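You operate a simulated robot arm through the tools that you are given. There is no shell and no other tool. Be economical: measure what you need, move in short steps, check, and stop when the job is done.

You run a simulated two-armed robot. Do the job below in one go: nothing can be reset, and whatever is moved stays where it is left.

TASK
Carry the grey cables tote with both arms and set it on the top of the plate table.

The check looks at the end state, three seconds after you hand in, the way a careful person would. Anything else that was tipped, shoved, dropped, spilled or broken makes it a failure.

THE ROBOT
Two 7-joint arms with two-finger parallel grippers on one trunk, on a base that drives. Base frame: it is fixed to the floor where the robot stands at the start and does not move with it; the origin is under the middle of the robot, x ahead of it, y to its left, z up. Lengths are in m, angles in degrees, forces in N, time in s.
The left shoulder is at the start at [0.042, 0.173, 1.31], the right one opposite. With the tool pointing down near the work surface each hand reaches from about 0.1 to 0.66 m from the robot's upright axis, wherever it stands, measured 20 degrees to its own side. Places, roughly: top of the plate table [-1.6, -0.3, 0.8]. Payload 3.6 kg a hand.
The TCP of each hand is the grasp point between the finger pads, 0.03 m short of the fingertips. In the tool frame z runs along the fingers and y along their closing line. Largest opening 0.11 m; finger width 0.02, thickness 0.01; the body of the gripper, 0.048 by 0.112 m, starts 0.055 m behind the TCP.
Orientation is told as [roll, pitch, yaw] about the base's x, y, z axes, in that order, counted from this pose: with the fingers straight down and closing along the base's y, the tool's x points along the base's -x, its y along +y and its z along -z.

THE INTERFACE
- The arms move only by the tool arm_command. It takes "left_plan", "right_plan" or both (then of equal length, played together; a hand with none holds still); each is a list of rows, each a list of 7 numbers: the shift along the base's x, y, z in m, then the turn, a rotation vector about the base's x, y, z in rad, then the opening, from 0 (shut) to 1 (fully open). In form: [[tx, ty, tz, wx, wy, wz, hand], ...]. A call has 1 to 10 rows; each row is the pose to reach, as a shift and turn from the pose commanded when the call began. A row lasts 0.2 s, in which the tool goes at most 0.05 m and 8.6 degrees; a call with a longer step from one row to the next is refused whole, and so is a gripper value outside its range. Where a pose cannot be reached the arm comes as near as it can. A force on the tool above 40 N (or 10 N above the force at the start of the call, whichever is more), or a blocked arm, ends the call early, and 0.2 s more pass. The fingers move at their own pace (about 0.153 m/s each) and stop on an object; they squeeze with about 31 N. The grip force told is the motor's: it shows also when the fingers shut on nothing. Time passes only in rows, and 0.2 s behind the last, so rows that repeat a pose let the fingers close. The reply holds the time, the measured pose of the TCP, the force on the tool along the base axes, the opening and the grip force, in the units named above and with some noise, with the torque about the TCP (base axes, N m) and any sound that the robot's microphone picked up, and new pictures: "show" is both (left out), scene, wrist or none (wrist: the cameras of the hands that moved).
- Cameras (640 x 400 px; columns grow to the right, rows downward): "scene" is now at [0.0925, 0.0194, 1.4416]; the picture's right is [0.34, -0.94, -0.00], its down [-0.88, -0.32, -0.36] and it looks along [0.34, 0.12, -0.93] (base axes); focal length 214 px, centre (320, 200). "left" rides on the left gripper at [0.072, -0.017, -0.103] in its tool frame; the picture's right is [0.23, 0.97, 0.00], its down [-0.76, 0.18, -0.62] and it looks along [-0.61, 0.14, 0.78] (tool axes); focal length 222 px, centre (320, 200). "right" rides on the right gripper at [0.072, 0.017, -0.104] in its tool frame; the picture's right is [-0.23, 0.97, 0.00], its down [-0.76, -0.18, -0.62] and it looks along [-0.61, -0.14, 0.78] (tool axes); focal length 222 px, centre (320, 200). There is no depth. A picture from a camera that has moved, and an enlarged one, comes with that camera's place and axes in the base frame and with its lens.
- move_column(by): slides the trunk up (or, below 0, down) by that many m; the arms and the scene camera ride with it, the base frame stays. It gives what a move gives, with no picture.
- steer(legs): drives the robot by 1 to 6 legs, each [ahead, left, turn to the left] in m, m and degrees, along the robot's own axes; the way and the turn of a leg run together, so that a leg with both is an arc; at most 1.5 m and 180 degrees a leg. The arms and the cameras ride along, it lands a little off, and it stops where it bumps. It gives what a move gives, and a new picture of the scene camera.
- turn_head(pan, tilt): turns the head with the scene camera to pan (to the left, within 86 degrees either way) and tilt (down, from -29 to 69), counted from straight ahead of the robot. It gives what a move gives, and a new picture of the scene camera.
- close_up(camera, box): a new picture of the part [left, top, right, bottom] of that camera's present view, enlarged. The clock stands still meanwhile.
- close_job(): hands the job in; it is judged then, once.

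Work in short steps. Places have to be worked out from the pictures, the camera data and where the tool is seen: move nearer, look again, correct. Check each grasp and each placing, and mend what went wrong. You have 120 turns and 260 pictures in all, those below and enlarged ones among them. Open the grippers and draw the arms clear of the work before you hand the job in, unless the task says otherwise; then end with one line.

The tools are called after ">>>" as name(argument=value, ...) on one line, values as JSON. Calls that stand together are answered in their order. arm_command: Moves the arms, as the interface text tells. Its arguments: {"type":"object","properties":{"left_plan":{"type":"array","items":{"type":"array","items":{"type":"number"}}},"right_plan":{"type":"array","items":{"type":"array","items":{"type":"number"}}},"show":{"type":"string","enum":["both","scene","wrist","none"]}},"required":[]} The other tools are called the same way: move_column (by) slides the trunk up or down; steer (legs) drives the base; turn_head (pan, tilt) turns the head that bears the scene camera; close_up (camera, box) takes an enlarged picture of a part of a camera's view; close_job () hands the job in.

At the start:

```text
time: 0.0
left_tool_pos: [0.3458, -0.0417, 1.2648]
left_orientation: [0.0, 0.0, 0.0]
left_wrist_force: [0.0, 0.5, 1.0]
left_moment: [-0.04, 0.01, -0.06]
left_width: 0.1103
left_finger_force: 0.1
right_tool_pos: [0.3321, -0.3179, 1.2231]
right_orientation: [0.1, 0.0, 0.0]
right_wrist_force: [0.6, 0.3, 0.0]
right_moment: [0.01, 0.0, 0.01]
right_width: 0.11
right_finger_force: 0.2
trunk travel left (down, up): [-0.425, 0.338]
robot x, y, heading: [0.0014, -0.0004, -0.2]
head pan, tilt: [20.0, 68.8]
```

scene: 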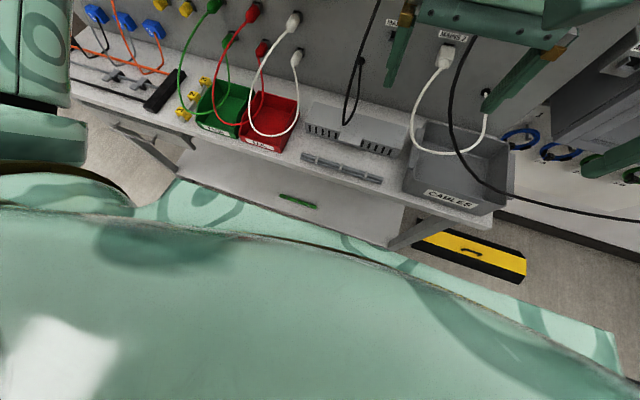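
right: 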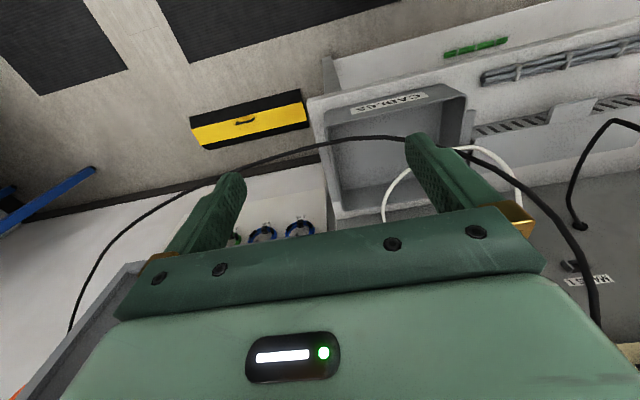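
left: 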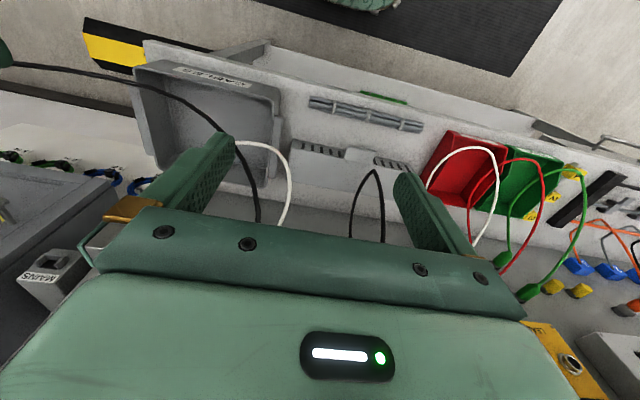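

The grey "CABLES" tote is on the shelf of a panel ahead, with cables hanging near it. I look with a better head angle before moving.

>>> turn_head(pan=-10, tilt=40)

>>> turn_head(pan=-20, tilt=62)

>>> close_up(camera="scene", box=[160, 0, 480, 200])

```text
time: 0.9
left_tool_pos: [0.3453, -0.0428, 1.2649]
left_orientation: [0.0, 0.0, 0.1]
left_wrist_force: [0.0, -0.4, -0.6]
left_moment: [0.0, -0.02, -0.03]
left_width: 0.1099
left_finger_force: 0.1
right_tool_pos: [0.3322, -0.3183, 1.2241]
right_orientation: [0.1, 0.1, -0.1]
right_wrist_force: [1.1, 0.1, 0.3]
right_moment: [0.01, 0.04, 0.01]
right_width: 0.1101
right_finger_force: 0.0
trunk travel left (down, up): [-0.425, 0.338]
robot x, y, heading: [-0.0003, -0.0005, -0.1]
head pan, tilt: [-10.0, 40.0]
camera scene: at [0.1237, -0.0143, 1.4776], right [-0.17, -0.98, 0.0], down [-0.63, 0.11, -0.77], along [0.75, -0.13, -0.64], focal length 214 px, centre (320, 200)
```

scene: 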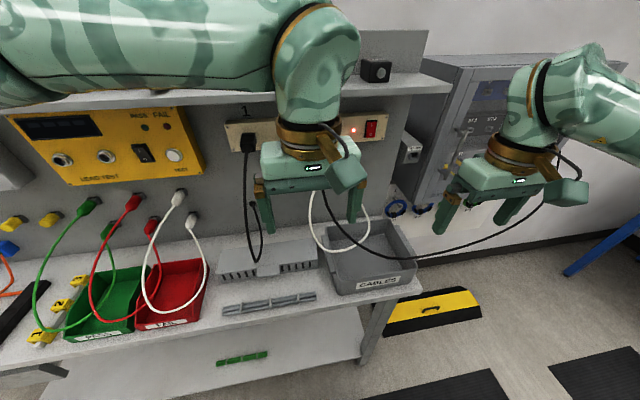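

```text
time: 1.8
left_tool_pos: [0.3459, -0.0428, 1.2646]
left_orientation: [0.0, 0.0, -0.1]
left_wrist_force: [0.5, 0.0, -1.0]
left_moment: [0.03, 0.0, -0.01]
left_width: 0.11
left_finger_force: 0.1
right_tool_pos: [0.3327, -0.3174, 1.2246]
right_orientation: [0.0, 0.0, 0.1]
right_wrist_force: [1.3, -1.2, -0.2]
right_moment: [0.01, 0.0, 0.0]
right_width: 0.1102
right_finger_force: 0.1
trunk travel left (down, up): [-0.425, 0.338]
robot x, y, heading: [-0.0009, 0.0004, 0.1]
head pan, tilt: [-20.0, 62.0]
camera scene: at [0.1005, -0.0217, 1.4487], right [-0.34, -0.94, 0.0], down [-0.83, 0.3, -0.47], along [0.44, -0.16, -0.88], focal length 214 px, centre (320, 200)
```

scene: 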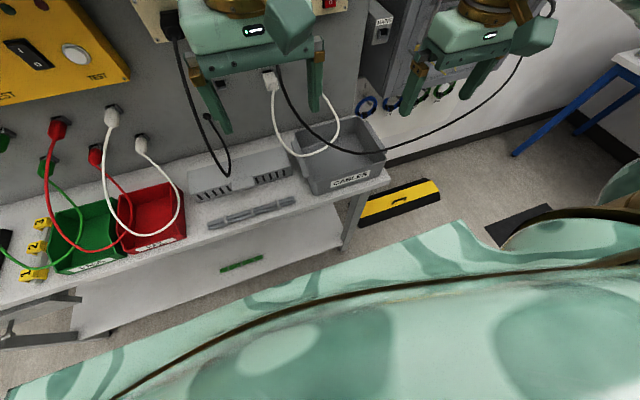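

```text
2.00 times, centred on (320, 100) of scene
camera zoom: at [0.1005, -0.0217, 1.4487], right [-0.34, -0.94, 0.0], down [-0.83, 0.3, -0.47], along [0.44, -0.16, -0.88], focal length 429 px, centre (320, 400)
```

zoom: 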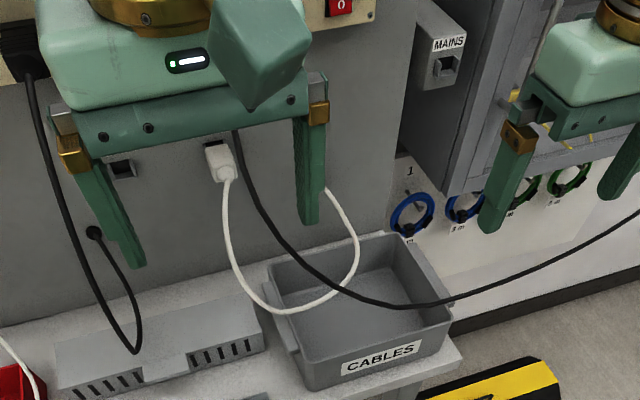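

Stereo from scene and left camera puts the label near (0.384,-0.16..-0.27,0.95) and the rim near z≈1.05. A white and a black cable hang near the tote; I move both hands back/out to get a clear view.

>>> arm_command(left_plan=[[-0.03, 0.03, 0.02, 0, 0, 0, 1], [-0.05, 0.07, 0.03, 0, 0, 0, 1], [-0.06, 0.115, 0.03, 0, 0, 0, 1], [-0.06, 0.16, 0.03, 0, 0, 0, 1], [-0.06, 0.2, 0.03, 0, 0, 0, 1], [-0.06, 0.24, 0.03, 0, 0, 0, 1]], right_plan=[[-0.03, -0.02, 0.02, 0, 0, 0, 1], [-0.06, -0.04, 0.02, 0, 0, 0, 1], [-0.08, -0.06, 0.02, 0, 0, 0, 1], [-0.08, -0.08, 0.02, 0, 0, 0, 1], [-0.08, -0.1, 0.02, 0, 0, 0, 1], [-0.08, -0.1, 0.02, 0, 0, 0, 1]], show="both")

>>> turn_head(pan=-28, tilt=50)

>>> close_up(camera="scene", box=[200, 80, 440, 230])

```text
time: 3.2
left_tool_pos: [0.2852, 0.2002, 1.2926]
left_orientation: [-0.1, 0.0, -0.1]
left_wrist_force: [-0.2, 0.3, -0.5]
left_moment: [0.0, 0.01, -0.01]
left_width: 0.1095
left_finger_force: 0.1
right_tool_pos: [0.2513, -0.417, 1.2456]
right_orientation: [-0.2, 0.1, 0.0]
right_wrist_force: [0.2, 0.5, -0.8]
right_moment: [-0.01, 0.03, -0.01]
right_width: 0.11
right_finger_force: 0.1
right hand out of reach, approached as far as the arm can: row 2, 3, 4, 5
trunk travel left (down, up): [-0.425, 0.338]
robot x, y, heading: [0.0015, -0.0007, 0.1]
head pan, tilt: [-20.0, 62.0]
camera scene: at [0.1, -0.0199, 1.4487], right [-0.34, -0.94, 0.0], down [-0.83, 0.3, -0.47], along [0.44, -0.16, -0.88], focal length 214 px, centre (320, 200)
camera right: at [0.1802, -0.3988, 1.3478], right [0.23, 0.97, 0.0], down [0.76, -0.18, 0.62], along [0.61, -0.14, -0.78], focal length 222 px, centre (320, 200)
camera left: at [0.2128, 0.1827, 1.3953], right [-0.23, 0.97, 0.0], down [0.76, 0.18, 0.62], along [0.61, 0.14, -0.78], focal length 222 px, centre (320, 200)
```

scene: 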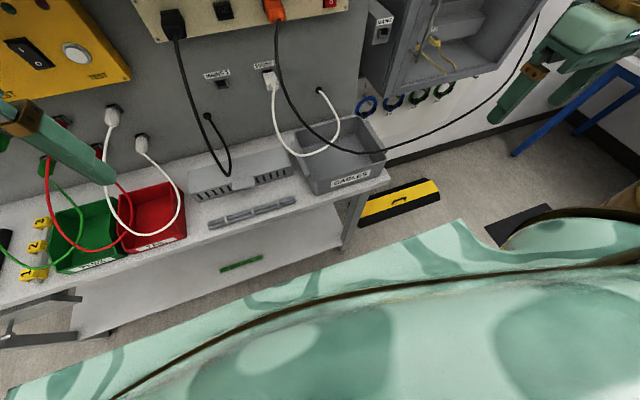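
right: 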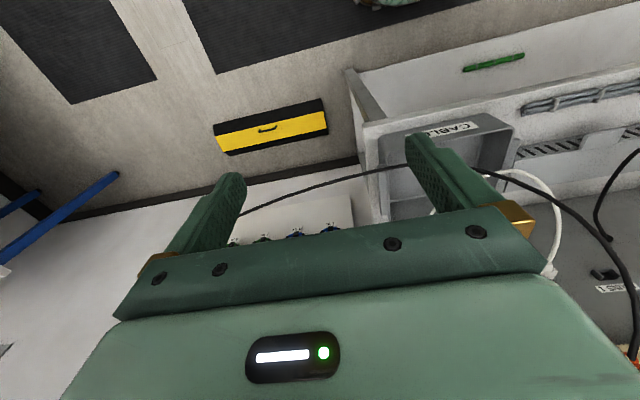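
left: 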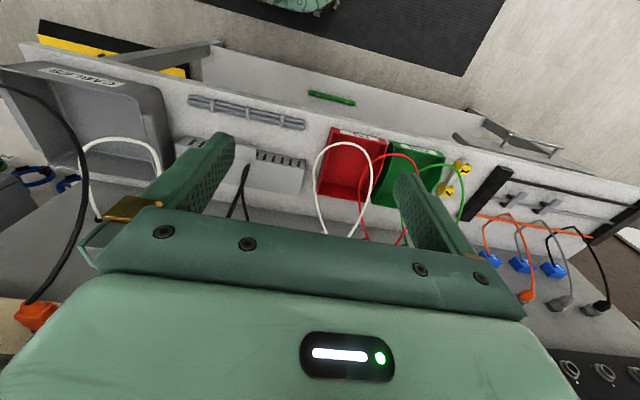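

```text
time: 4.0
left_tool_pos: [0.2878, 0.1962, 1.2931]
left_orientation: [0.0, -0.1, 0.0]
left_wrist_force: [0.3, 0.0, 0.4]
left_moment: [-0.01, 0.01, 0.0]
left_width: 0.11
left_finger_force: 0.1
right_tool_pos: [0.2523, -0.4173, 1.2454]
right_orientation: [0.1, 0.0, 0.0]
right_wrist_force: [0.6, -0.8, 0.1]
right_moment: [0.01, 0.01, 0.0]
right_width: 0.1099
right_finger_force: 0.1
trunk travel left (down, up): [-0.425, 0.338]
robot x, y, heading: [-0.0028, 0.0013, -0.3]
head pan, tilt: [-28.0, 50.0]
camera scene: at [0.1078, -0.036, 1.4635], right [-0.47, -0.88, 0.0], down [-0.68, 0.36, -0.64], along [0.57, -0.3, -0.77], focal length 214 px, centre (320, 200)
```

scene: 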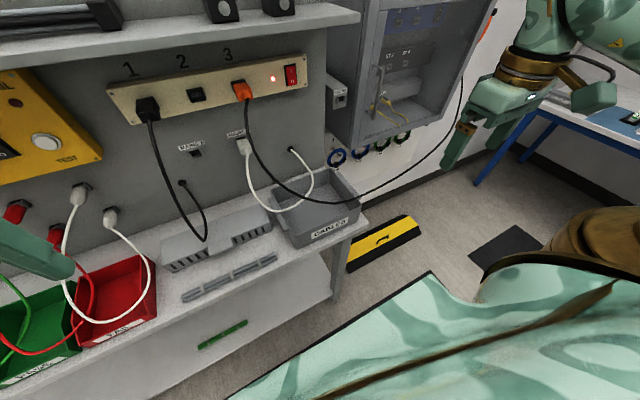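

```text
2.67 times, centred on (320, 155) of scene
camera zoom: at [0.1078, -0.036, 1.4635], right [-0.47, -0.88, 0.0], down [-0.68, 0.36, -0.64], along [0.57, -0.3, -0.77], focal length 572 px, centre (320, 320)
```

zoom: 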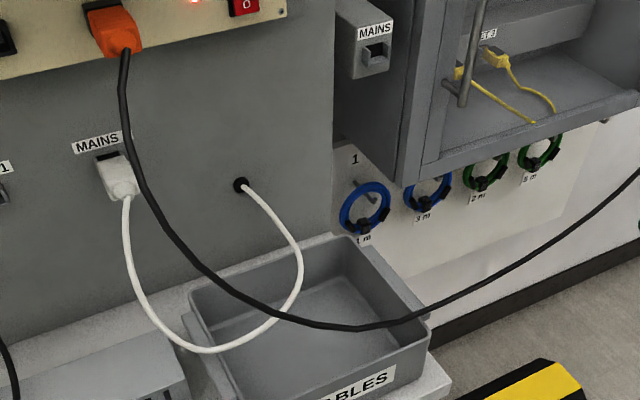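

I zoom both views to triangulate rim and cables.

>>> close_up(camera="left", box=[0, 50, 208, 180])

>>> close_up(camera="scene", box=[240, 140, 400, 240])

>>> close_up(camera="right", box=[320, 80, 608, 260])

```text
3.08 times, centred on (104, 115) of left
camera zoom: at [0.2133, 0.1801, 1.3957], right [-0.23, 0.97, 0.0], down [0.76, 0.18, 0.62], along [0.61, 0.14, -0.78], focal length 684 px, centre (985, 462)
```

zoom: 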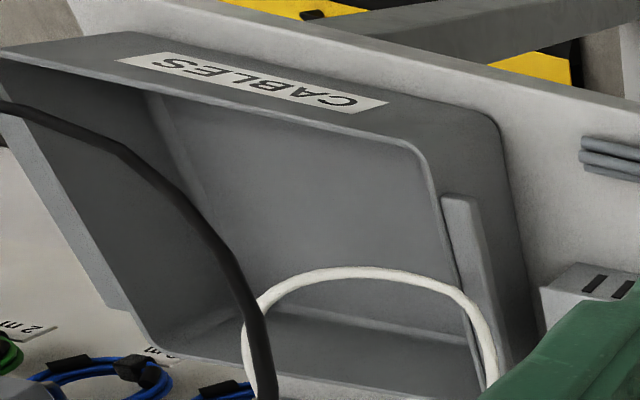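

```text
4.00 times, centred on (320, 190) of scene
camera zoom: at [0.1078, -0.036, 1.4635], right [-0.47, -0.88, 0.0], down [-0.68, 0.36, -0.64], along [0.57, -0.3, -0.77], focal length 858 px, centre (320, 240)
```

zoom: 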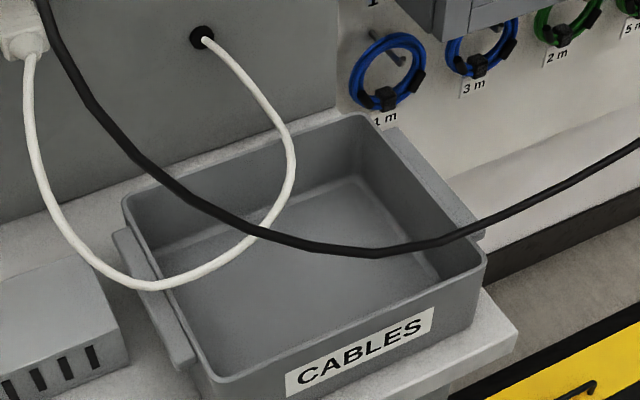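

```text
2.22 times, centred on (464, 170) of right
camera zoom: at [0.1806, -0.4004, 1.347], right [0.23, 0.97, 0.0], down [0.76, -0.18, 0.62], along [0.61, -0.14, -0.78], focal length 494 px, centre (0, 267)
```

zoom: 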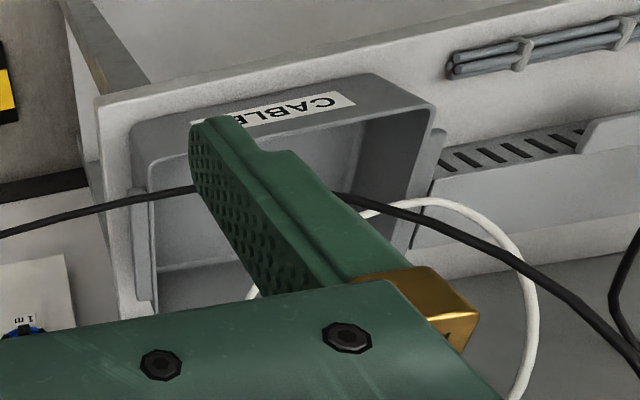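

Rim at z≈0.98, tote x 0.39–0.57, y −0.107…−0.325, with side ledges; the cables hang only ~0.03–0.05 above the rim, so I plan a low, horizontal approach from the front gripping the ledges and pulling straight back. First back up a bit and lower the trunk.

>>> steer(legs=[[-0.25, 0, 0]])

>>> move_column(by=-0.2)

>>> turn_head(pan=-16, tilt=30)

>>> close_up(camera="scene", box=[200, 120, 440, 270])

```text
time: 5.8
left_tool_pos: [0.0386, 0.1979, 1.2936]
left_orientation: [0.0, 0.1, 0.1]
left_wrist_force: [0.2, 0.0, 0.2]
left_moment: [0.0, -0.01, 0.0]
left_width: 0.11
left_finger_force: 0.0
right_tool_pos: [0.0065, -0.4169, 1.2443]
right_orientation: [0.1, 0.0, 0.2]
right_wrist_force: [-0.4, -0.4, -0.5]
right_moment: [-0.01, -0.05, 0.02]
right_width: 0.1098
right_finger_force: 0.0
trunk travel left (down, up): [-0.425, 0.338]
robot x, y, heading: [-0.2465, -0.0035, -0.1]
head pan, tilt: [-28.0, 50.0]
camera scene: at [-0.1397, -0.0357, 1.4636], right [-0.47, -0.88, 0.0], down [-0.68, 0.36, -0.64], along [0.57, -0.3, -0.77], focal length 214 px, centre (320, 200)
```

scene: 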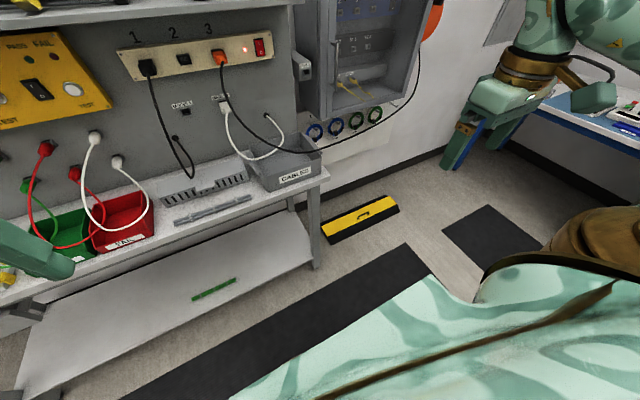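

```text
time: 7.9
left_tool_pos: [0.039, 0.1972, 1.0938]
left_orientation: [0.1, 0.0, 0.1]
left_wrist_force: [-1.0, 0.5, 0.5]
left_moment: [0.0, -0.01, -0.02]
left_width: 0.1099
left_finger_force: 0.1
right_tool_pos: [0.0055, -0.4176, 1.044]
right_orientation: [-0.1, 0.0, 0.2]
right_wrist_force: [0.4, -0.3, 1.3]
right_moment: [-0.03, 0.0, -0.02]
right_width: 0.1102
right_finger_force: 0.1
trunk travel left (down, up): [-0.225, 0.538]
robot x, y, heading: [-0.2462, -0.0043, -0.1]
head pan, tilt: [-28.0, 50.0]
```

```text
time: 8.8
left_tool_pos: [0.0375, 0.1971, 1.0924]
left_orientation: [0.0, -0.1, 0.0]
left_wrist_force: [0.3, -0.6, -1.0]
left_moment: [-0.02, -0.01, 0.01]
left_width: 0.11
left_finger_force: 0.0
right_tool_pos: [0.0064, -0.4173, 1.0448]
right_orientation: [0.0, -0.1, 0.1]
right_wrist_force: [-0.5, -0.2, -0.1]
right_moment: [0.0, -0.04, -0.01]
right_width: 0.1101
right_finger_force: 0.1
trunk travel left (down, up): [-0.225, 0.538]
robot x, y, heading: [-0.2449, 0.0016, 0.0]
head pan, tilt: [-16.0, 30.0]
camera scene: at [-0.044, -0.0243, 1.2892], right [-0.27, -0.96, 0.0], down [-0.48, 0.14, -0.87], along [0.83, -0.24, -0.5], focal length 214 px, centre (320, 200)
```

scene: 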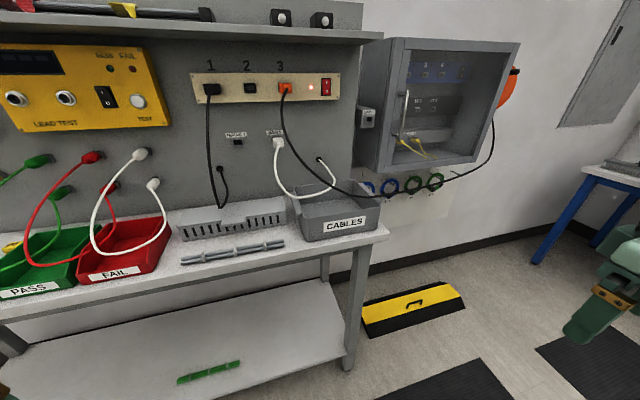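

```text
2.67 times, centred on (320, 195) of scene
camera zoom: at [-0.044, -0.0243, 1.2892], right [-0.27, -0.96, 0.0], down [-0.48, 0.14, -0.87], along [0.83, -0.24, -0.5], focal length 572 px, centre (320, 213)
```

zoom: 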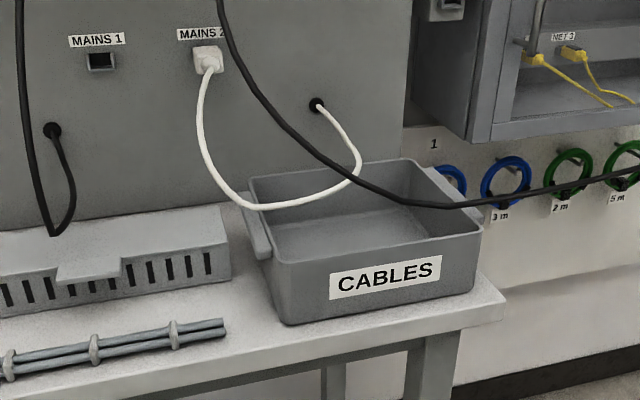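

The ledges are bars (~0.025 tall, ~0.018 deep) beside the rim at z≈0.96; cables at z≥1.005. I now rotate the hands to point forward with vertical closing, staging in front of the table.

>>> arm_command(left_plan=[[0.016, 0, 0, 0.0837, -0.0837, -0.0837, 1], [0.032, 0, 0, 0.1674, -0.1674, -0.1674, 1], [0.048, 0, 0, 0.251, -0.251, -0.251, 1], [0.064, 0, 0, 0.335, -0.335, -0.335, 1], [0.08, 0, 0, 0.4185, -0.4185, -0.4185, 1], [0.096, 0, 0, 0.502, -0.502, -0.502, 1], [0.112, 0, 0, 0.586, -0.586, -0.586, 1], [0.128, 0, 0, 0.67, -0.67, -0.67, 1], [0.144, 0, 0, 0.753, -0.753, -0.753, 1], [0.16, 0, 0, 0.837, -0.837, -0.837, 1]], right_plan=[[0.019, 0, 0, -0.0837, -0.0837, 0.0837, 1], [0.038, 0, 0, -0.1674, -0.1674, 0.1674, 1], [0.057, 0, 0, -0.251, -0.251, 0.251, 1], [0.076, 0, 0, -0.335, -0.335, 0.335, 1], [0.095, 0, 0, -0.4185, -0.4185, 0.4185, 1], [0.114, 0, 0, -0.502, -0.502, 0.502, 1], [0.133, 0, 0, -0.586, -0.586, 0.586, 1], [0.152, 0, 0, -0.67, -0.67, 0.67, 1], [0.171, 0, 0, -0.753, -0.753, 0.753, 1], [0.19, 0, 0, -0.837, -0.837, 0.837, 1]], show="scene")

```text
time: 11.0
left_tool_pos: [0.2227, 0.1863, 1.1022]
left_orientation: [64.5, -16.2, -64.4]
left_wrist_force: [-1.1, 0.3, 0.3]
left_moment: [0.01, -0.03, 0.02]
left_width: 0.1101
left_finger_force: 0.1
left hand out of reach, approached as far as the arm can: row 7, 8, 9, 10
right_tool_pos: [0.2194, -0.4313, 1.0465]
right_orientation: [-64.5, -16.2, 64.7]
right_wrist_force: [0.2, 0.7, 0.0]
right_moment: [-0.01, -0.01, 0.01]
right_width: 0.1102
right_finger_force: 0.1
right hand out of reach, approached as far as the arm can: row 3, 4, 5, 6, 7, 8, 9, 10
trunk travel left (down, up): [-0.225, 0.538]
robot x, y, heading: [-0.2445, 0.0018, 0.4]
head pan, tilt: [-16.0, 30.0]
camera scene: at [-0.0434, -0.0246, 1.2891], right [-0.27, -0.96, 0.0], down [-0.48, 0.14, -0.87], along [0.83, -0.24, -0.5], focal length 214 px, centre (320, 200)
```

scene: 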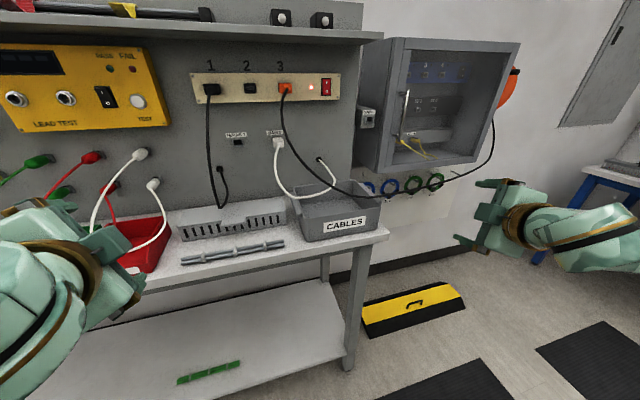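

Hands are partly turned but reach-limited close in; I back the robot 0.12 m and finish the turn with more forward extension.

>>> steer(legs=[[-0.15, 0, 0]])

>>> arm_command(left_plan=[[0.02, -0.02, -0.01, 0.08, -0.08, -0.08, 1], [0.04, -0.04, -0.02, 0.16, -0.16, -0.16, 1], [0.06, -0.06, -0.03, 0.24, -0.24, -0.24, 1], [0.08, -0.08, -0.04, 0.31, -0.31, -0.31, 1], [0.1, -0.1, -0.05, 0.372, -0.372, -0.372, 1], [0.1, -0.1, -0.05, 0.372, -0.372, -0.372, 1]], right_plan=[[0.02, 0.02, -0.01, -0.08, -0.08, 0.08, 1], [0.04, 0.03, -0.02, -0.16, -0.16, 0.16, 1], [0.06, 0.04, -0.03, -0.24, -0.24, 0.24, 1], [0.08, 0.05, -0.04, -0.31, -0.31, 0.31, 1], [0.1, 0.05, -0.05, -0.372, -0.372, 0.372, 1], [0.1, 0.05, -0.05, -0.372, -0.372, 0.372, 1]], show="both")

```text
time: 12.3
left_tool_pos: [0.0696, 0.1843, 1.1021]
left_orientation: [64.4, -16.3, -64.4]
left_wrist_force: [0.6, 0.1, -0.7]
left_moment: [-0.02, -0.01, -0.02]
left_width: 0.11
left_finger_force: 0.1
right_tool_pos: [0.0643, -0.4329, 1.0473]
right_orientation: [-64.5, -16.2, 64.5]
right_wrist_force: [-0.8, 0.4, -0.4]
right_moment: [-0.01, -0.03, 0.02]
right_width: 0.1097
right_finger_force: 0.1
trunk travel left (down, up): [-0.225, 0.538]
robot x, y, heading: [-0.3956, 0.001, 0.0]
head pan, tilt: [-16.0, 30.0]
camera scene: at [-0.1967, -0.0247, 1.2895], right [-0.28, -0.96, 0.0], down [-0.48, 0.14, -0.87], along [0.83, -0.24, -0.5], focal length 214 px, centre (320, 200)
```

scene: 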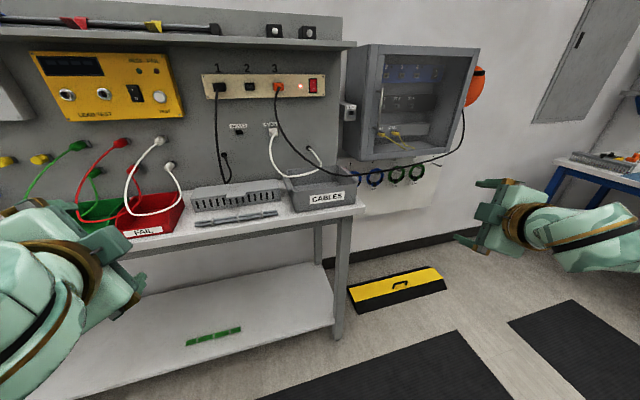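

```text
time: 13.7
left_tool_pos: [0.1403, 0.0363, 1.0787]
left_orientation: [89.8, -0.2, -89.6]
left_wrist_force: [0.1, 0.7, -0.1]
left_moment: [-0.01, 0.0, -0.01]
left_width: 0.11
left_finger_force: 0.1
left hand out of reach, approached as far as the arm can: row 3, 4, 5, 6
right_tool_pos: [0.1663, -0.381, 0.9971]
right_orientation: [-90.0, 0.2, 90.0]
right_wrist_force: [-0.4, -0.1, 1.2]
right_moment: [0.0, -0.03, -0.04]
right_width: 0.11
right_finger_force: 0.1
trunk travel left (down, up): [-0.225, 0.538]
robot x, y, heading: [-0.399, 0.0015, -0.0]
head pan, tilt: [-16.0, 30.0]
camera scene: at [-0.1956, -0.0242, 1.2893], right [-0.27, -0.96, 0.0], down [-0.48, 0.14, -0.87], along [0.83, -0.24, -0.5], focal length 214 px, centre (320, 200)
camera right: at [0.0634, -0.4536, 0.9799], right [0.0, 0.23, -0.97], down [-0.62, 0.76, 0.18], along [0.78, 0.61, 0.14], focal length 222 px, centre (320, 200)
camera left: at [0.0366, 0.108, 1.0617], right [0.0, 0.23, 0.97], down [-0.62, -0.77, 0.18], along [0.79, -0.6, 0.14], focal length 222 px, centre (320, 200)
```

scene: 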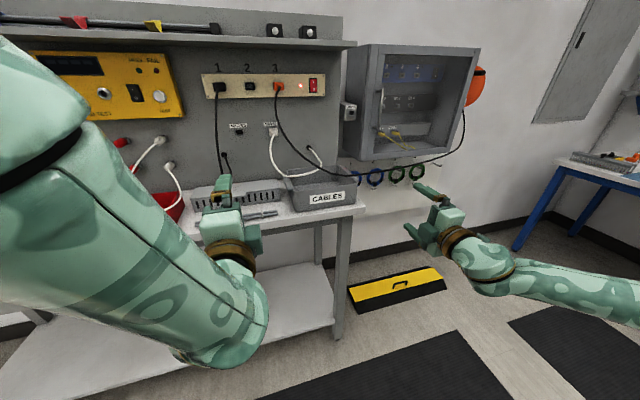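
right: 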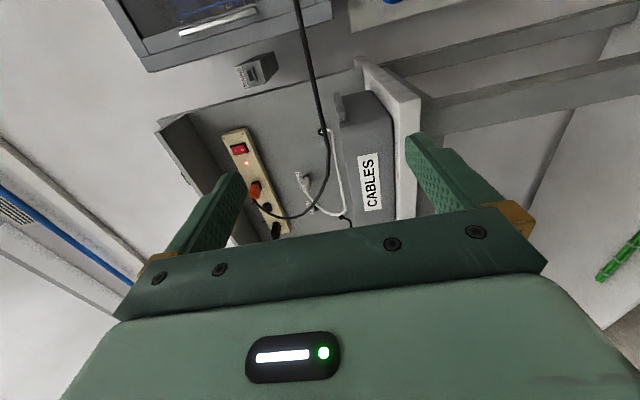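
left: 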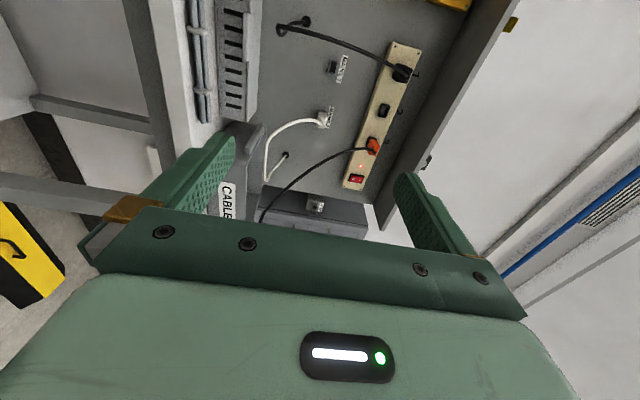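

Both hands are horizontal now. I sidestep the robot right so the tote is centred, keeping clear of the table.

>>> steer(legs=[[0, -0.215, 0]])

>>> arm_command(left_plan=[[0.0, 0.03, -0.03, 0, 0, 0, 0.7], [0.0, 0.06, -0.06, 0, 0, 0, 0.5], [0.0, 0.08, -0.08, 0, 0, 0, 0.5], [0.0, 0.08, -0.1, 0, 0, 0, 0.5]], right_plan=[[0.0, 0.04, -0.01, 0, 0, 0, 0.7], [0.0, 0.08, -0.02, 0, 0, 0, 0.5], [0.0, 0.12, -0.02, 0, 0, 0, 0.5], [0.0, 0.16, -0.02, 0, 0, 0, 0.5]], show="both")

```text
time: 15.4
left_tool_pos: [0.1417, -0.1797, 1.0794]
left_orientation: [89.7, 0.0, -89.5]
left_wrist_force: [0.3, -0.5, 0.4]
left_moment: [0.03, 0.03, 0.01]
left_width: 0.1101
left_finger_force: 0.2
right_tool_pos: [0.1661, -0.5979, 0.9957]
right_orientation: [-89.9, 0.0, 89.9]
right_wrist_force: [-0.4, 0.5, -0.1]
right_moment: [0.03, 0.0, -0.03]
right_width: 0.1099
right_finger_force: 0.1
trunk travel left (down, up): [-0.225, 0.538]
robot x, y, heading: [-0.4011, -0.2129, -0.2]
head pan, tilt: [-16.0, 30.0]
camera scene: at [-0.195, -0.2404, 1.2892], right [-0.28, -0.96, 0.0], down [-0.48, 0.14, -0.87], along [0.83, -0.24, -0.5], focal length 214 px, centre (320, 200)
```

scene: 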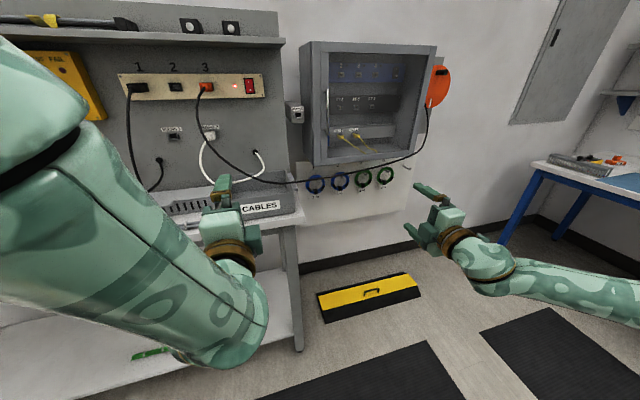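

```text
time: 16.4
left_tool_pos: [0.1256, -0.1623, 1.0725]
left_orientation: [88.9, -0.2, -88.7]
left_wrist_force: [-0.6, -0.2, -0.8]
left_moment: [0.02, -0.01, 0.0]
left_width: 0.0551
left_finger_force: 0.1
left hand out of reach, approached as far as the arm can: row 1, 2, 3, 4
right_tool_pos: [0.1658, -0.4372, 0.977]
right_orientation: [-90.1, 0.1, 90.0]
right_wrist_force: [-0.3, 0.1, 0.4]
right_moment: [0.02, -0.01, 0.0]
right_width: 0.0552
right_finger_force: 0.0
trunk travel left (down, up): [-0.225, 0.538]
robot x, y, heading: [-0.3945, -0.2132, 0.1]
head pan, tilt: [-16.0, 30.0]
camera scene: at [-0.1948, -0.2384, 1.2892], right [-0.28, -0.96, 0.0], down [-0.48, 0.14, -0.87], along [0.83, -0.24, -0.5], focal length 214 px, centre (320, 200)
camera right: at [0.0634, -0.5081, 0.9595], right [0.0, 0.23, -0.97], down [-0.62, 0.76, 0.18], along [0.78, 0.61, 0.14], focal length 222 px, centre (320, 200)
camera left: at [0.021, -0.0912, 1.058], right [0.02, 0.23, 0.97], down [-0.6, -0.78, 0.19], along [0.8, -0.59, 0.13], focal length 222 px, centre (320, 200)
```

scene: 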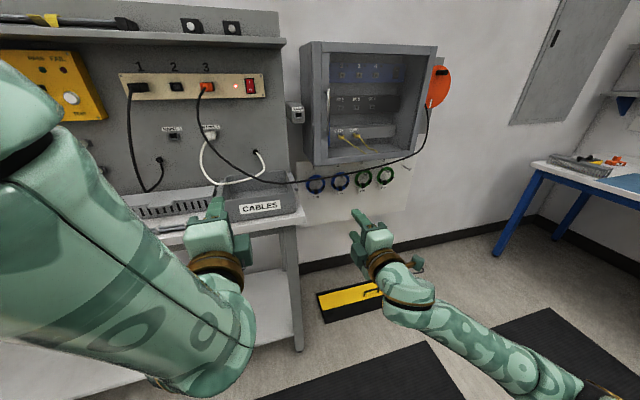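
right: 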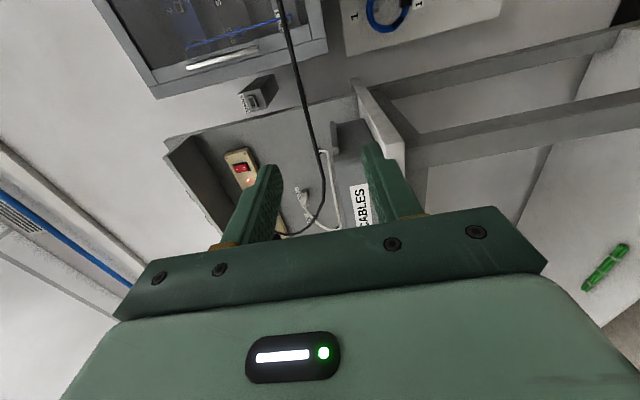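
left: 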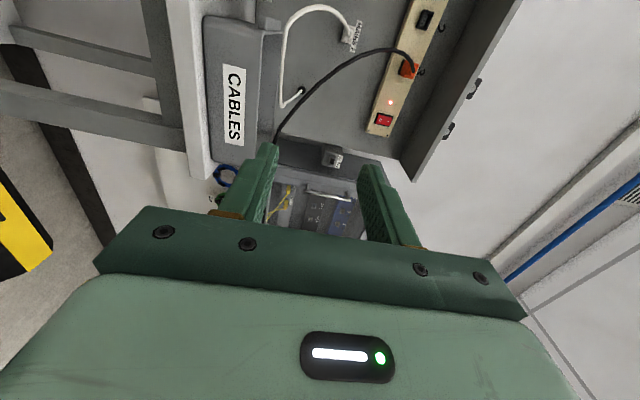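

The left arm is in an awkward, reach-limited posture; I extend it forward and outward, where the mirrored right arm has no trouble.

>>> arm_command(left_plan=[[0.02, 0.03, 0.0, 0, 0, 0, 0.5], [0.04, 0.06, 0.0, 0, 0, 0, 0.5], [0.06, 0.09, 0.0, 0, 0, 0, 0.5], [0.08, 0.12, 0.0, 0, 0, 0, 0.5], [0.1, 0.14, 0.0, 0, 0, 0, 0.5], [0.1, 0.14, 0.0, 0, 0, 0, 0.5]], show="scene")

```text
time: 17.8
left_tool_pos: [0.1716, -0.1571, 1.1427]
left_orientation: [89.4, -0.1, -89.4]
left_wrist_force: [0.4, 1.6, 0.5]
left_moment: [-0.01, -0.03, -0.01]
left_width: 0.055
left_finger_force: 0.0
left hand out of reach, approached as far as the arm can: row 1, 2, 3, 4, 5, 6
right_tool_pos: [0.1668, -0.4364, 0.9763]
right_orientation: [-89.9, 0.1, 89.9]
right_wrist_force: [-0.2, 0.1, 0.2]
right_moment: [-0.01, -0.02, -0.04]
right_width: 0.0552
right_finger_force: 0.0
trunk travel left (down, up): [-0.225, 0.538]
robot x, y, heading: [-0.3977, -0.2145, 0.2]
head pan, tilt: [-16.0, 30.0]
camera scene: at [-0.1946, -0.2381, 1.2891], right [-0.27, -0.96, 0.0], down [-0.48, 0.14, -0.87], along [0.83, -0.24, -0.5], focal length 214 px, centre (320, 200)
```

scene: 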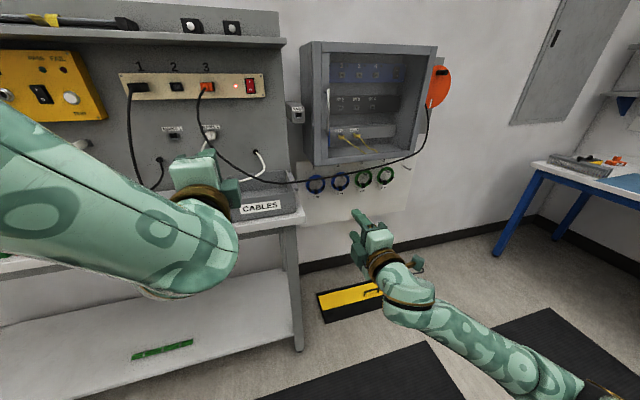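

The left arm ended up in a bad branch; I unwind its turn and move it outward to mirror the right arm's path, then redo.

>>> arm_command(left_plan=[[-0.01, 0.02, 0, -0.0837, 0.0837, 0.0837, 0.5], [-0.02, 0.04, 0, -0.1674, 0.1674, 0.1674, 0.5], [-0.03, 0.06, 0, -0.251, 0.251, 0.251, 0.5], [-0.05, 0.09, 0, -0.335, 0.335, 0.335, 0.5], [-0.07, 0.12, 0, -0.4185, 0.4185, 0.4185, 0.5], [-0.09, 0.15, 0, -0.502, 0.502, 0.502, 0.5], [-0.11, 0.18, 0, -0.586, 0.586, 0.586, 0.5], [-0.13, 0.21, 0, -0.67, 0.67, 0.67, 0.5], [-0.15, 0.24, 0, -0.753, 0.753, 0.753, 0.5], [-0.17, 0.27, 0, -0.837, 0.837, 0.837, 0.5]], show="none")

>>> arm_command(left_plan=[[-0.01, 0.01, 0, -0.08, 0.08, 0.08, 0.5], [-0.02, 0.02, 0, -0.16, 0.16, 0.16, 0.5], [-0.03, 0.03, 0, -0.24, 0.24, 0.24, 0.5], [-0.04, 0.04, 0, -0.31, 0.31, 0.31, 0.5], [-0.04, 0.06, 0, -0.372, 0.372, 0.372, 0.5], [-0.04, 0.06, 0, -0.372, 0.372, 0.372, 0.5]], show="scene")

```text
time: 20.0
left_tool_pos: [0.0035, 0.0752, 1.1122]
left_orientation: [25.0, -15.9, -25.0]
left_wrist_force: [-1.1, 0.4, 0.0]
left_moment: [0.0, -0.02, 0.0]
left_width: 0.055
left_finger_force: 0.0
left hand out of reach, approached as far as the arm can: row 8, 9, 10
right_tool_pos: [0.1667, -0.4359, 0.9763]
right_orientation: [-90.0, 0.1, 89.9]
right_wrist_force: [0.7, -0.3, -0.3]
right_moment: [0.01, 0.02, 0.01]
right_width: 0.055
right_finger_force: 0.1
trunk travel left (down, up): [-0.225, 0.538]
robot x, y, heading: [-0.3973, -0.211, -0.3]
head pan, tilt: [-16.0, 30.0]
```

```text
time: 21.4
left_tool_pos: [-0.0375, 0.1063, 1.0996]
left_orientation: [-0.3, 0.5, 0.2]
left_wrist_force: [1.1, 0.1, 0.0]
left_moment: [0.0, 0.02, -0.01]
left_width: 0.055
left_finger_force: 0.0
left hand out of reach, approached as far as the arm can: row 1, 2, 3, 4, 5, 6
right_tool_pos: [0.1648, -0.437, 0.9772]
right_orientation: [-90.1, 0.0, 89.9]
right_wrist_force: [0.5, -0.2, 0.3]
right_moment: [0.0, -0.03, 0.0]
right_width: 0.0549
right_finger_force: 0.0
trunk travel left (down, up): [-0.225, 0.538]
robot x, y, heading: [-0.3967, -0.2152, 0.1]
head pan, tilt: [-16.0, 30.0]
camera scene: at [-0.1952, -0.239, 1.2892], right [-0.28, -0.96, 0.0], down [-0.48, 0.14, -0.87], along [0.83, -0.24, -0.5], focal length 214 px, centre (320, 200)
```

scene: 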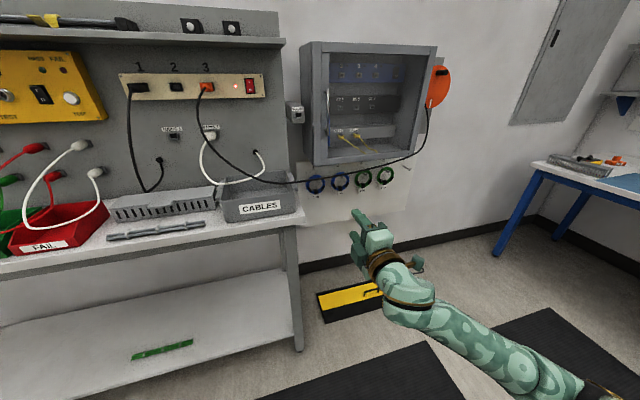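

Test whether the left arm follows freely in the down pose: move it lower and outward.

>>> arm_command(left_plan=[[0.0, 0.03, -0.02, 0, 0, 0, 0.5], [0.0, 0.06, -0.04, 0, 0, 0, 0.5], [0.0, 0.09, -0.06, 0, 0, 0, 0.5], [0.0, 0.11, -0.08, 0, 0, 0, 0.5], [0.0, 0.11, -0.08, 0, 0, 0, 0.5]], show="none")

>>> turn_head(pan=40, tilt=45)

```text
time: 22.6
left_tool_pos: [-0.0111, 0.1508, 0.9949]
left_orientation: [-0.1, 0.4, 0.2]
left_wrist_force: [0.3, 0.4, -0.3]
left_moment: [0.02, 0.0, 0.0]
left_width: 0.055
left_finger_force: 0.1
left hand out of reach, approached as far as the arm can: row 1, 2, 3, 4, 5
right_tool_pos: [0.1652, -0.4374, 0.9763]
right_orientation: [-90.0, 0.0, 89.9]
right_wrist_force: [-0.4, -0.6, -0.7]
right_moment: [-0.04, 0.02, -0.02]
right_width: 0.0551
right_finger_force: 0.1
trunk travel left (down, up): [-0.225, 0.538]
robot x, y, heading: [-0.4018, -0.2164, -0.1]
head pan, tilt: [-16.0, 30.0]
```

```text
time: 23.9
left_tool_pos: [-0.0126, 0.1521, 0.9955]
left_orientation: [-0.3, 0.5, 0.2]
left_wrist_force: [0.2, 0.3, -0.2]
left_moment: [0.0, 0.04, 0.01]
left_width: 0.0551
left_finger_force: 0.1
right_tool_pos: [0.1653, -0.4368, 0.9766]
right_orientation: [-90.1, 0.0, 89.9]
right_wrist_force: [-0.2, 0.8, 0.3]
right_moment: [0.02, -0.02, 0.03]
right_width: 0.0551
right_finger_force: 0.0
trunk travel left (down, up): [-0.225, 0.538]
robot x, y, heading: [-0.399, -0.2153, 0.0]
head pan, tilt: [40.0, 45.0]
camera scene: at [-0.2197, -0.1616, 1.2666], right [0.64, -0.77, 0.0], down [-0.54, -0.45, -0.71], along [0.54, 0.45, -0.71], focal length 214 px, centre (320, 200)
```

scene: 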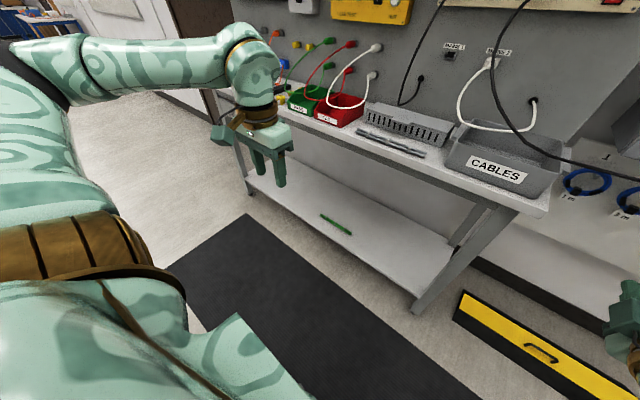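

Compare with the right arm's configuration.

>>> turn_head(pan=-40, tilt=45)

```text
time: 25.4
left_tool_pos: [-0.0124, 0.1514, 0.9957]
left_orientation: [-0.2, 0.4, 0.2]
left_wrist_force: [-0.2, 0.2, -0.9]
left_moment: [-0.04, 0.02, -0.02]
left_width: 0.0551
left_finger_force: 0.0
right_tool_pos: [0.1656, -0.4364, 0.9771]
right_orientation: [-90.0, 0.0, 89.9]
right_wrist_force: [-0.7, 0.9, -0.4]
right_moment: [0.0, -0.01, -0.07]
right_width: 0.0549
right_finger_force: 0.2
trunk travel left (down, up): [-0.225, 0.538]
robot x, y, heading: [-0.3984, -0.2124, 0.2]
head pan, tilt: [-40.0, 45.0]
camera scene: at [-0.2196, -0.266, 1.2666], right [-0.64, -0.77, 0.0], down [-0.54, 0.45, -0.71], along [0.54, -0.45, -0.71], focal length 214 px, centre (320, 200)
```

scene: 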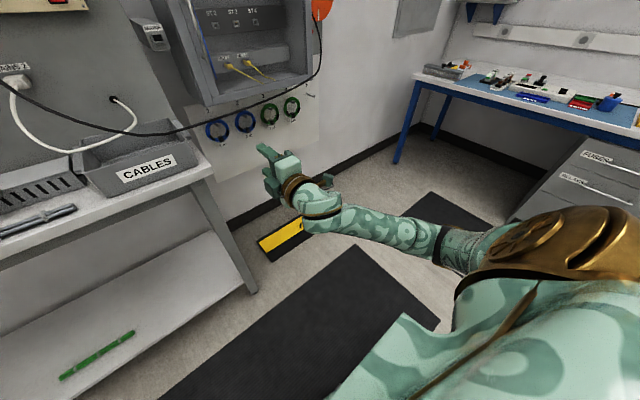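

The right elbow dropped low during its turn. I redo the left turn from this wider position mirroring the right's motion.

>>> arm_command(left_plan=[[0.005, 0.01, 0, 0.0837, -0.0837, -0.0837, 0.5], [0.01, 0.02, 0, 0.1674, -0.1674, -0.1674, 0.5], [0.015, 0.03, 0, 0.251, -0.251, -0.251, 0.5], [0.02, 0.04, 0, 0.335, -0.335, -0.335, 0.5], [0.03, 0.05, 0, 0.4185, -0.4185, -0.4185, 0.5], [0.04, 0.06, -0.01, 0.502, -0.502, -0.502, 0.5], [0.05, 0.06, -0.02, 0.586, -0.586, -0.586, 0.5], [0.06, 0.06, -0.03, 0.67, -0.67, -0.67, 0.5], [0.07, 0.06, -0.04, 0.753, -0.753, -0.753, 0.5], [0.08, 0.06, -0.05, 0.837, -0.837, -0.837, 0.5]], show="none")

>>> arm_command(left_plan=[[0.02, 0, 0, 0.08, -0.08, -0.08, 0.5], [0.04, 0, 0, 0.16, -0.16, -0.16, 0.5], [0.06, 0, 0, 0.24, -0.24, -0.24, 0.5], [0.08, 0, 0, 0.31, -0.31, -0.31, 0.5], [0.1, 0, 0, 0.372, -0.372, -0.372, 0.5], [0.1, 0, 0, 0.372, -0.372, -0.372, 0.5]], show="none")

>>> turn_head(pan=30, tilt=40)

```text
time: 27.6
left_tool_pos: [0.099, 0.1012, 1.0731]
left_orientation: [61.6, -16.2, -62.6]
left_wrist_force: [-0.3, -0.8, -0.3]
left_moment: [0.01, 0.0, -0.01]
left_width: 0.0551
left_finger_force: 0.0
left hand out of reach, approached as far as the arm can: row 1, 2, 3, 4, 5, 6, 7, 8, 9, 10
right_tool_pos: [0.1652, -0.4374, 0.9762]
right_orientation: [-89.9, 0.0, 89.9]
right_wrist_force: [-0.1, -0.7, -0.2]
right_moment: [0.0, -0.03, 0.0]
right_width: 0.0551
right_finger_force: 0.0
trunk travel left (down, up): [-0.225, 0.538]
robot x, y, heading: [-0.4029, -0.2147, 0.1]
head pan, tilt: [-40.0, 45.0]
```

```text
time: 29.0
left_tool_pos: [0.2555, 0.0692, 1.2783]
left_orientation: [89.3, -1.0, -89.6]
left_wrist_force: [0.5, 0.5, -0.1]
left_moment: [-0.05, 0.01, -0.02]
left_width: 0.0549
left_finger_force: 0.0
left hand out of reach, approached as far as the arm can: row 1, 2, 3, 4, 5, 6
right_tool_pos: [0.1658, -0.4364, 0.9764]
right_orientation: [-90.0, 0.1, 89.9]
right_wrist_force: [-0.3, 0.7, 0.6]
right_moment: [-0.01, 0.05, -0.04]
right_width: 0.055
right_finger_force: 0.1
trunk travel left (down, up): [-0.225, 0.538]
robot x, y, heading: [-0.3946, -0.2123, 0.0]
head pan, tilt: [-40.0, 45.0]
```

```text
time: 30.4
left_tool_pos: [0.2538, 0.0701, 1.2774]
left_orientation: [89.2, -1.1, -89.5]
left_wrist_force: [-0.1, -0.4, 0.4]
left_moment: [-0.01, 0.01, -0.02]
left_width: 0.0552
left_finger_force: 0.1
right_tool_pos: [0.1651, -0.4364, 0.9761]
right_orientation: [-90.0, -0.1, 89.9]
right_wrist_force: [-0.1, -0.6, -0.2]
right_moment: [0.03, -0.04, -0.03]
right_width: 0.055
right_finger_force: 0.0
trunk travel left (down, up): [-0.225, 0.538]
robot x, y, heading: [-0.3979, -0.2141, 0.1]
head pan, tilt: [30.0, 40.0]
camera scene: at [-0.2083, -0.1714, 1.2738], right [0.5, -0.87, 0.0], down [-0.56, -0.32, -0.77], along [0.66, 0.38, -0.64], focal length 214 px, centre (320, 200)
```

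scene: 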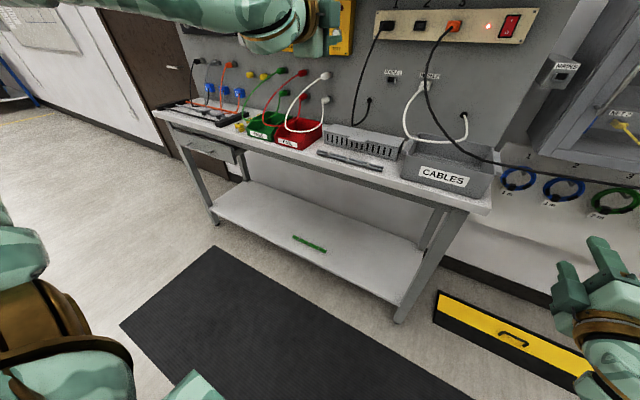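

The left hand keeps riding up: a joint limit tied to that roll. I roll the left hand the other way about its pointing axis (camera below) to see if it frees the arm.

>>> arm_command(left_plan=[[0, 0, 0, -0.15, 0, 0, 0.5], [0, 0, 0, -0.3, 0, 0, 0.5], [0, 0, 0, -0.45, 0, 0, 0.5], [0, 0, 0, -0.6, 0, 0, 0.5], [0, 0, 0, -0.75, 0, 0, 0.5], [0, 0, 0, -0.9, 0, 0, 0.5], [0, 0, 0, -1.05, 0, 0, 0.5], [0, 0, 0, -1.2, 0, 0, 0.5], [0, 0, 0, -1.35, 0, 0, 0.5], [0, 0, 0, -1.5, 0, 0, 0.5]], show="scene")

```text
time: 32.6
left_tool_pos: [0.254, 0.0715, 1.2758]
left_orientation: [82.9, -86.1, -83.1]
left_wrist_force: [-0.3, -0.1, -0.4]
left_moment: [0.01, 0.02, 0.04]
left_width: 0.055
left_finger_force: 0.0
right_tool_pos: [0.1658, -0.4384, 0.9771]
right_orientation: [-89.9, -0.1, 89.9]
right_wrist_force: [0.5, -0.3, 0.2]
right_moment: [0.0, -0.01, -0.01]
right_width: 0.0554
right_finger_force: 0.2
trunk travel left (down, up): [-0.225, 0.538]
robot x, y, heading: [-0.3981, -0.2132, 0.4]
head pan, tilt: [30.0, 40.0]
camera scene: at [-0.2083, -0.1714, 1.2739], right [0.5, -0.87, 0.0], down [-0.56, -0.32, -0.77], along [0.66, 0.38, -0.64], focal length 214 px, centre (320, 200)
```

scene: 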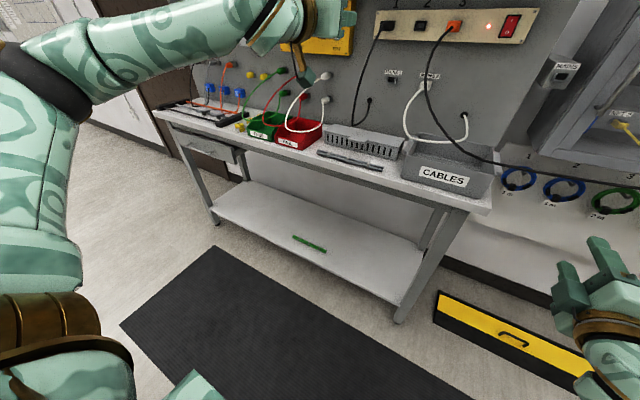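

That roll is fully reachable. Now lower the hand in this orientation.

>>> arm_command(left_plan=[[0, 0, -0.04, 0, 0, 0, 0.5], [-0.01, 0, -0.08, 0, 0, 0, 0.5], [-0.02, 0, -0.12, 0, 0, 0, 0.5], [-0.03, 0, -0.16, 0, 0, 0, 0.5], [-0.04, 0, -0.2, 0, 0, 0, 0.5], [-0.05, 0, -0.24, 0, 0, 0, 0.5], [-0.06, 0, -0.28, 0, 0, 0, 0.5], [-0.06, 0, -0.31, 0, 0, 0, 0.5]], show="scene")

```text
time: 34.4
left_tool_pos: [0.2324, 0.1126, 1.2484]
left_orientation: [78.5, -86.1, -79.3]
left_wrist_force: [0.1, 0.0, -0.2]
left_moment: [0.0, 0.02, 0.0]
left_width: 0.0547
left_finger_force: 0.0
left hand out of reach, approached as far as the arm can: row 1, 2, 3, 4, 5, 6, 7, 8
right_tool_pos: [0.1657, -0.436, 0.9764]
right_orientation: [-90.0, 0.0, 89.9]
right_wrist_force: [0.2, -0.5, -0.8]
right_moment: [0.01, -0.02, 0.02]
right_width: 0.055
right_finger_force: 0.1
trunk travel left (down, up): [-0.225, 0.538]
robot x, y, heading: [-0.3973, -0.2186, -0.3]
head pan, tilt: [30.0, 40.0]
camera scene: at [-0.2083, -0.1712, 1.2738], right [0.5, -0.87, 0.0], down [-0.56, -0.32, -0.77], along [0.66, 0.38, -0.64], focal length 214 px, centre (320, 200)
```

scene: 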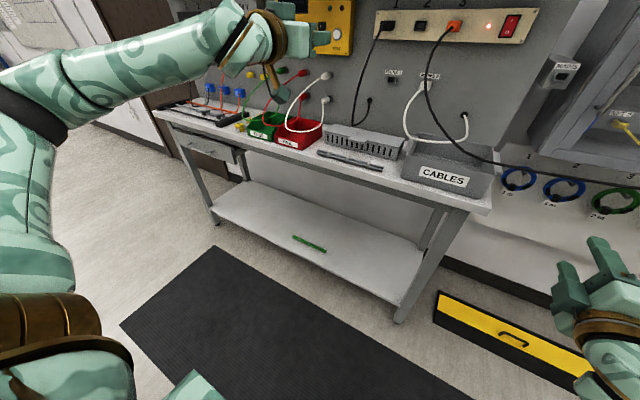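

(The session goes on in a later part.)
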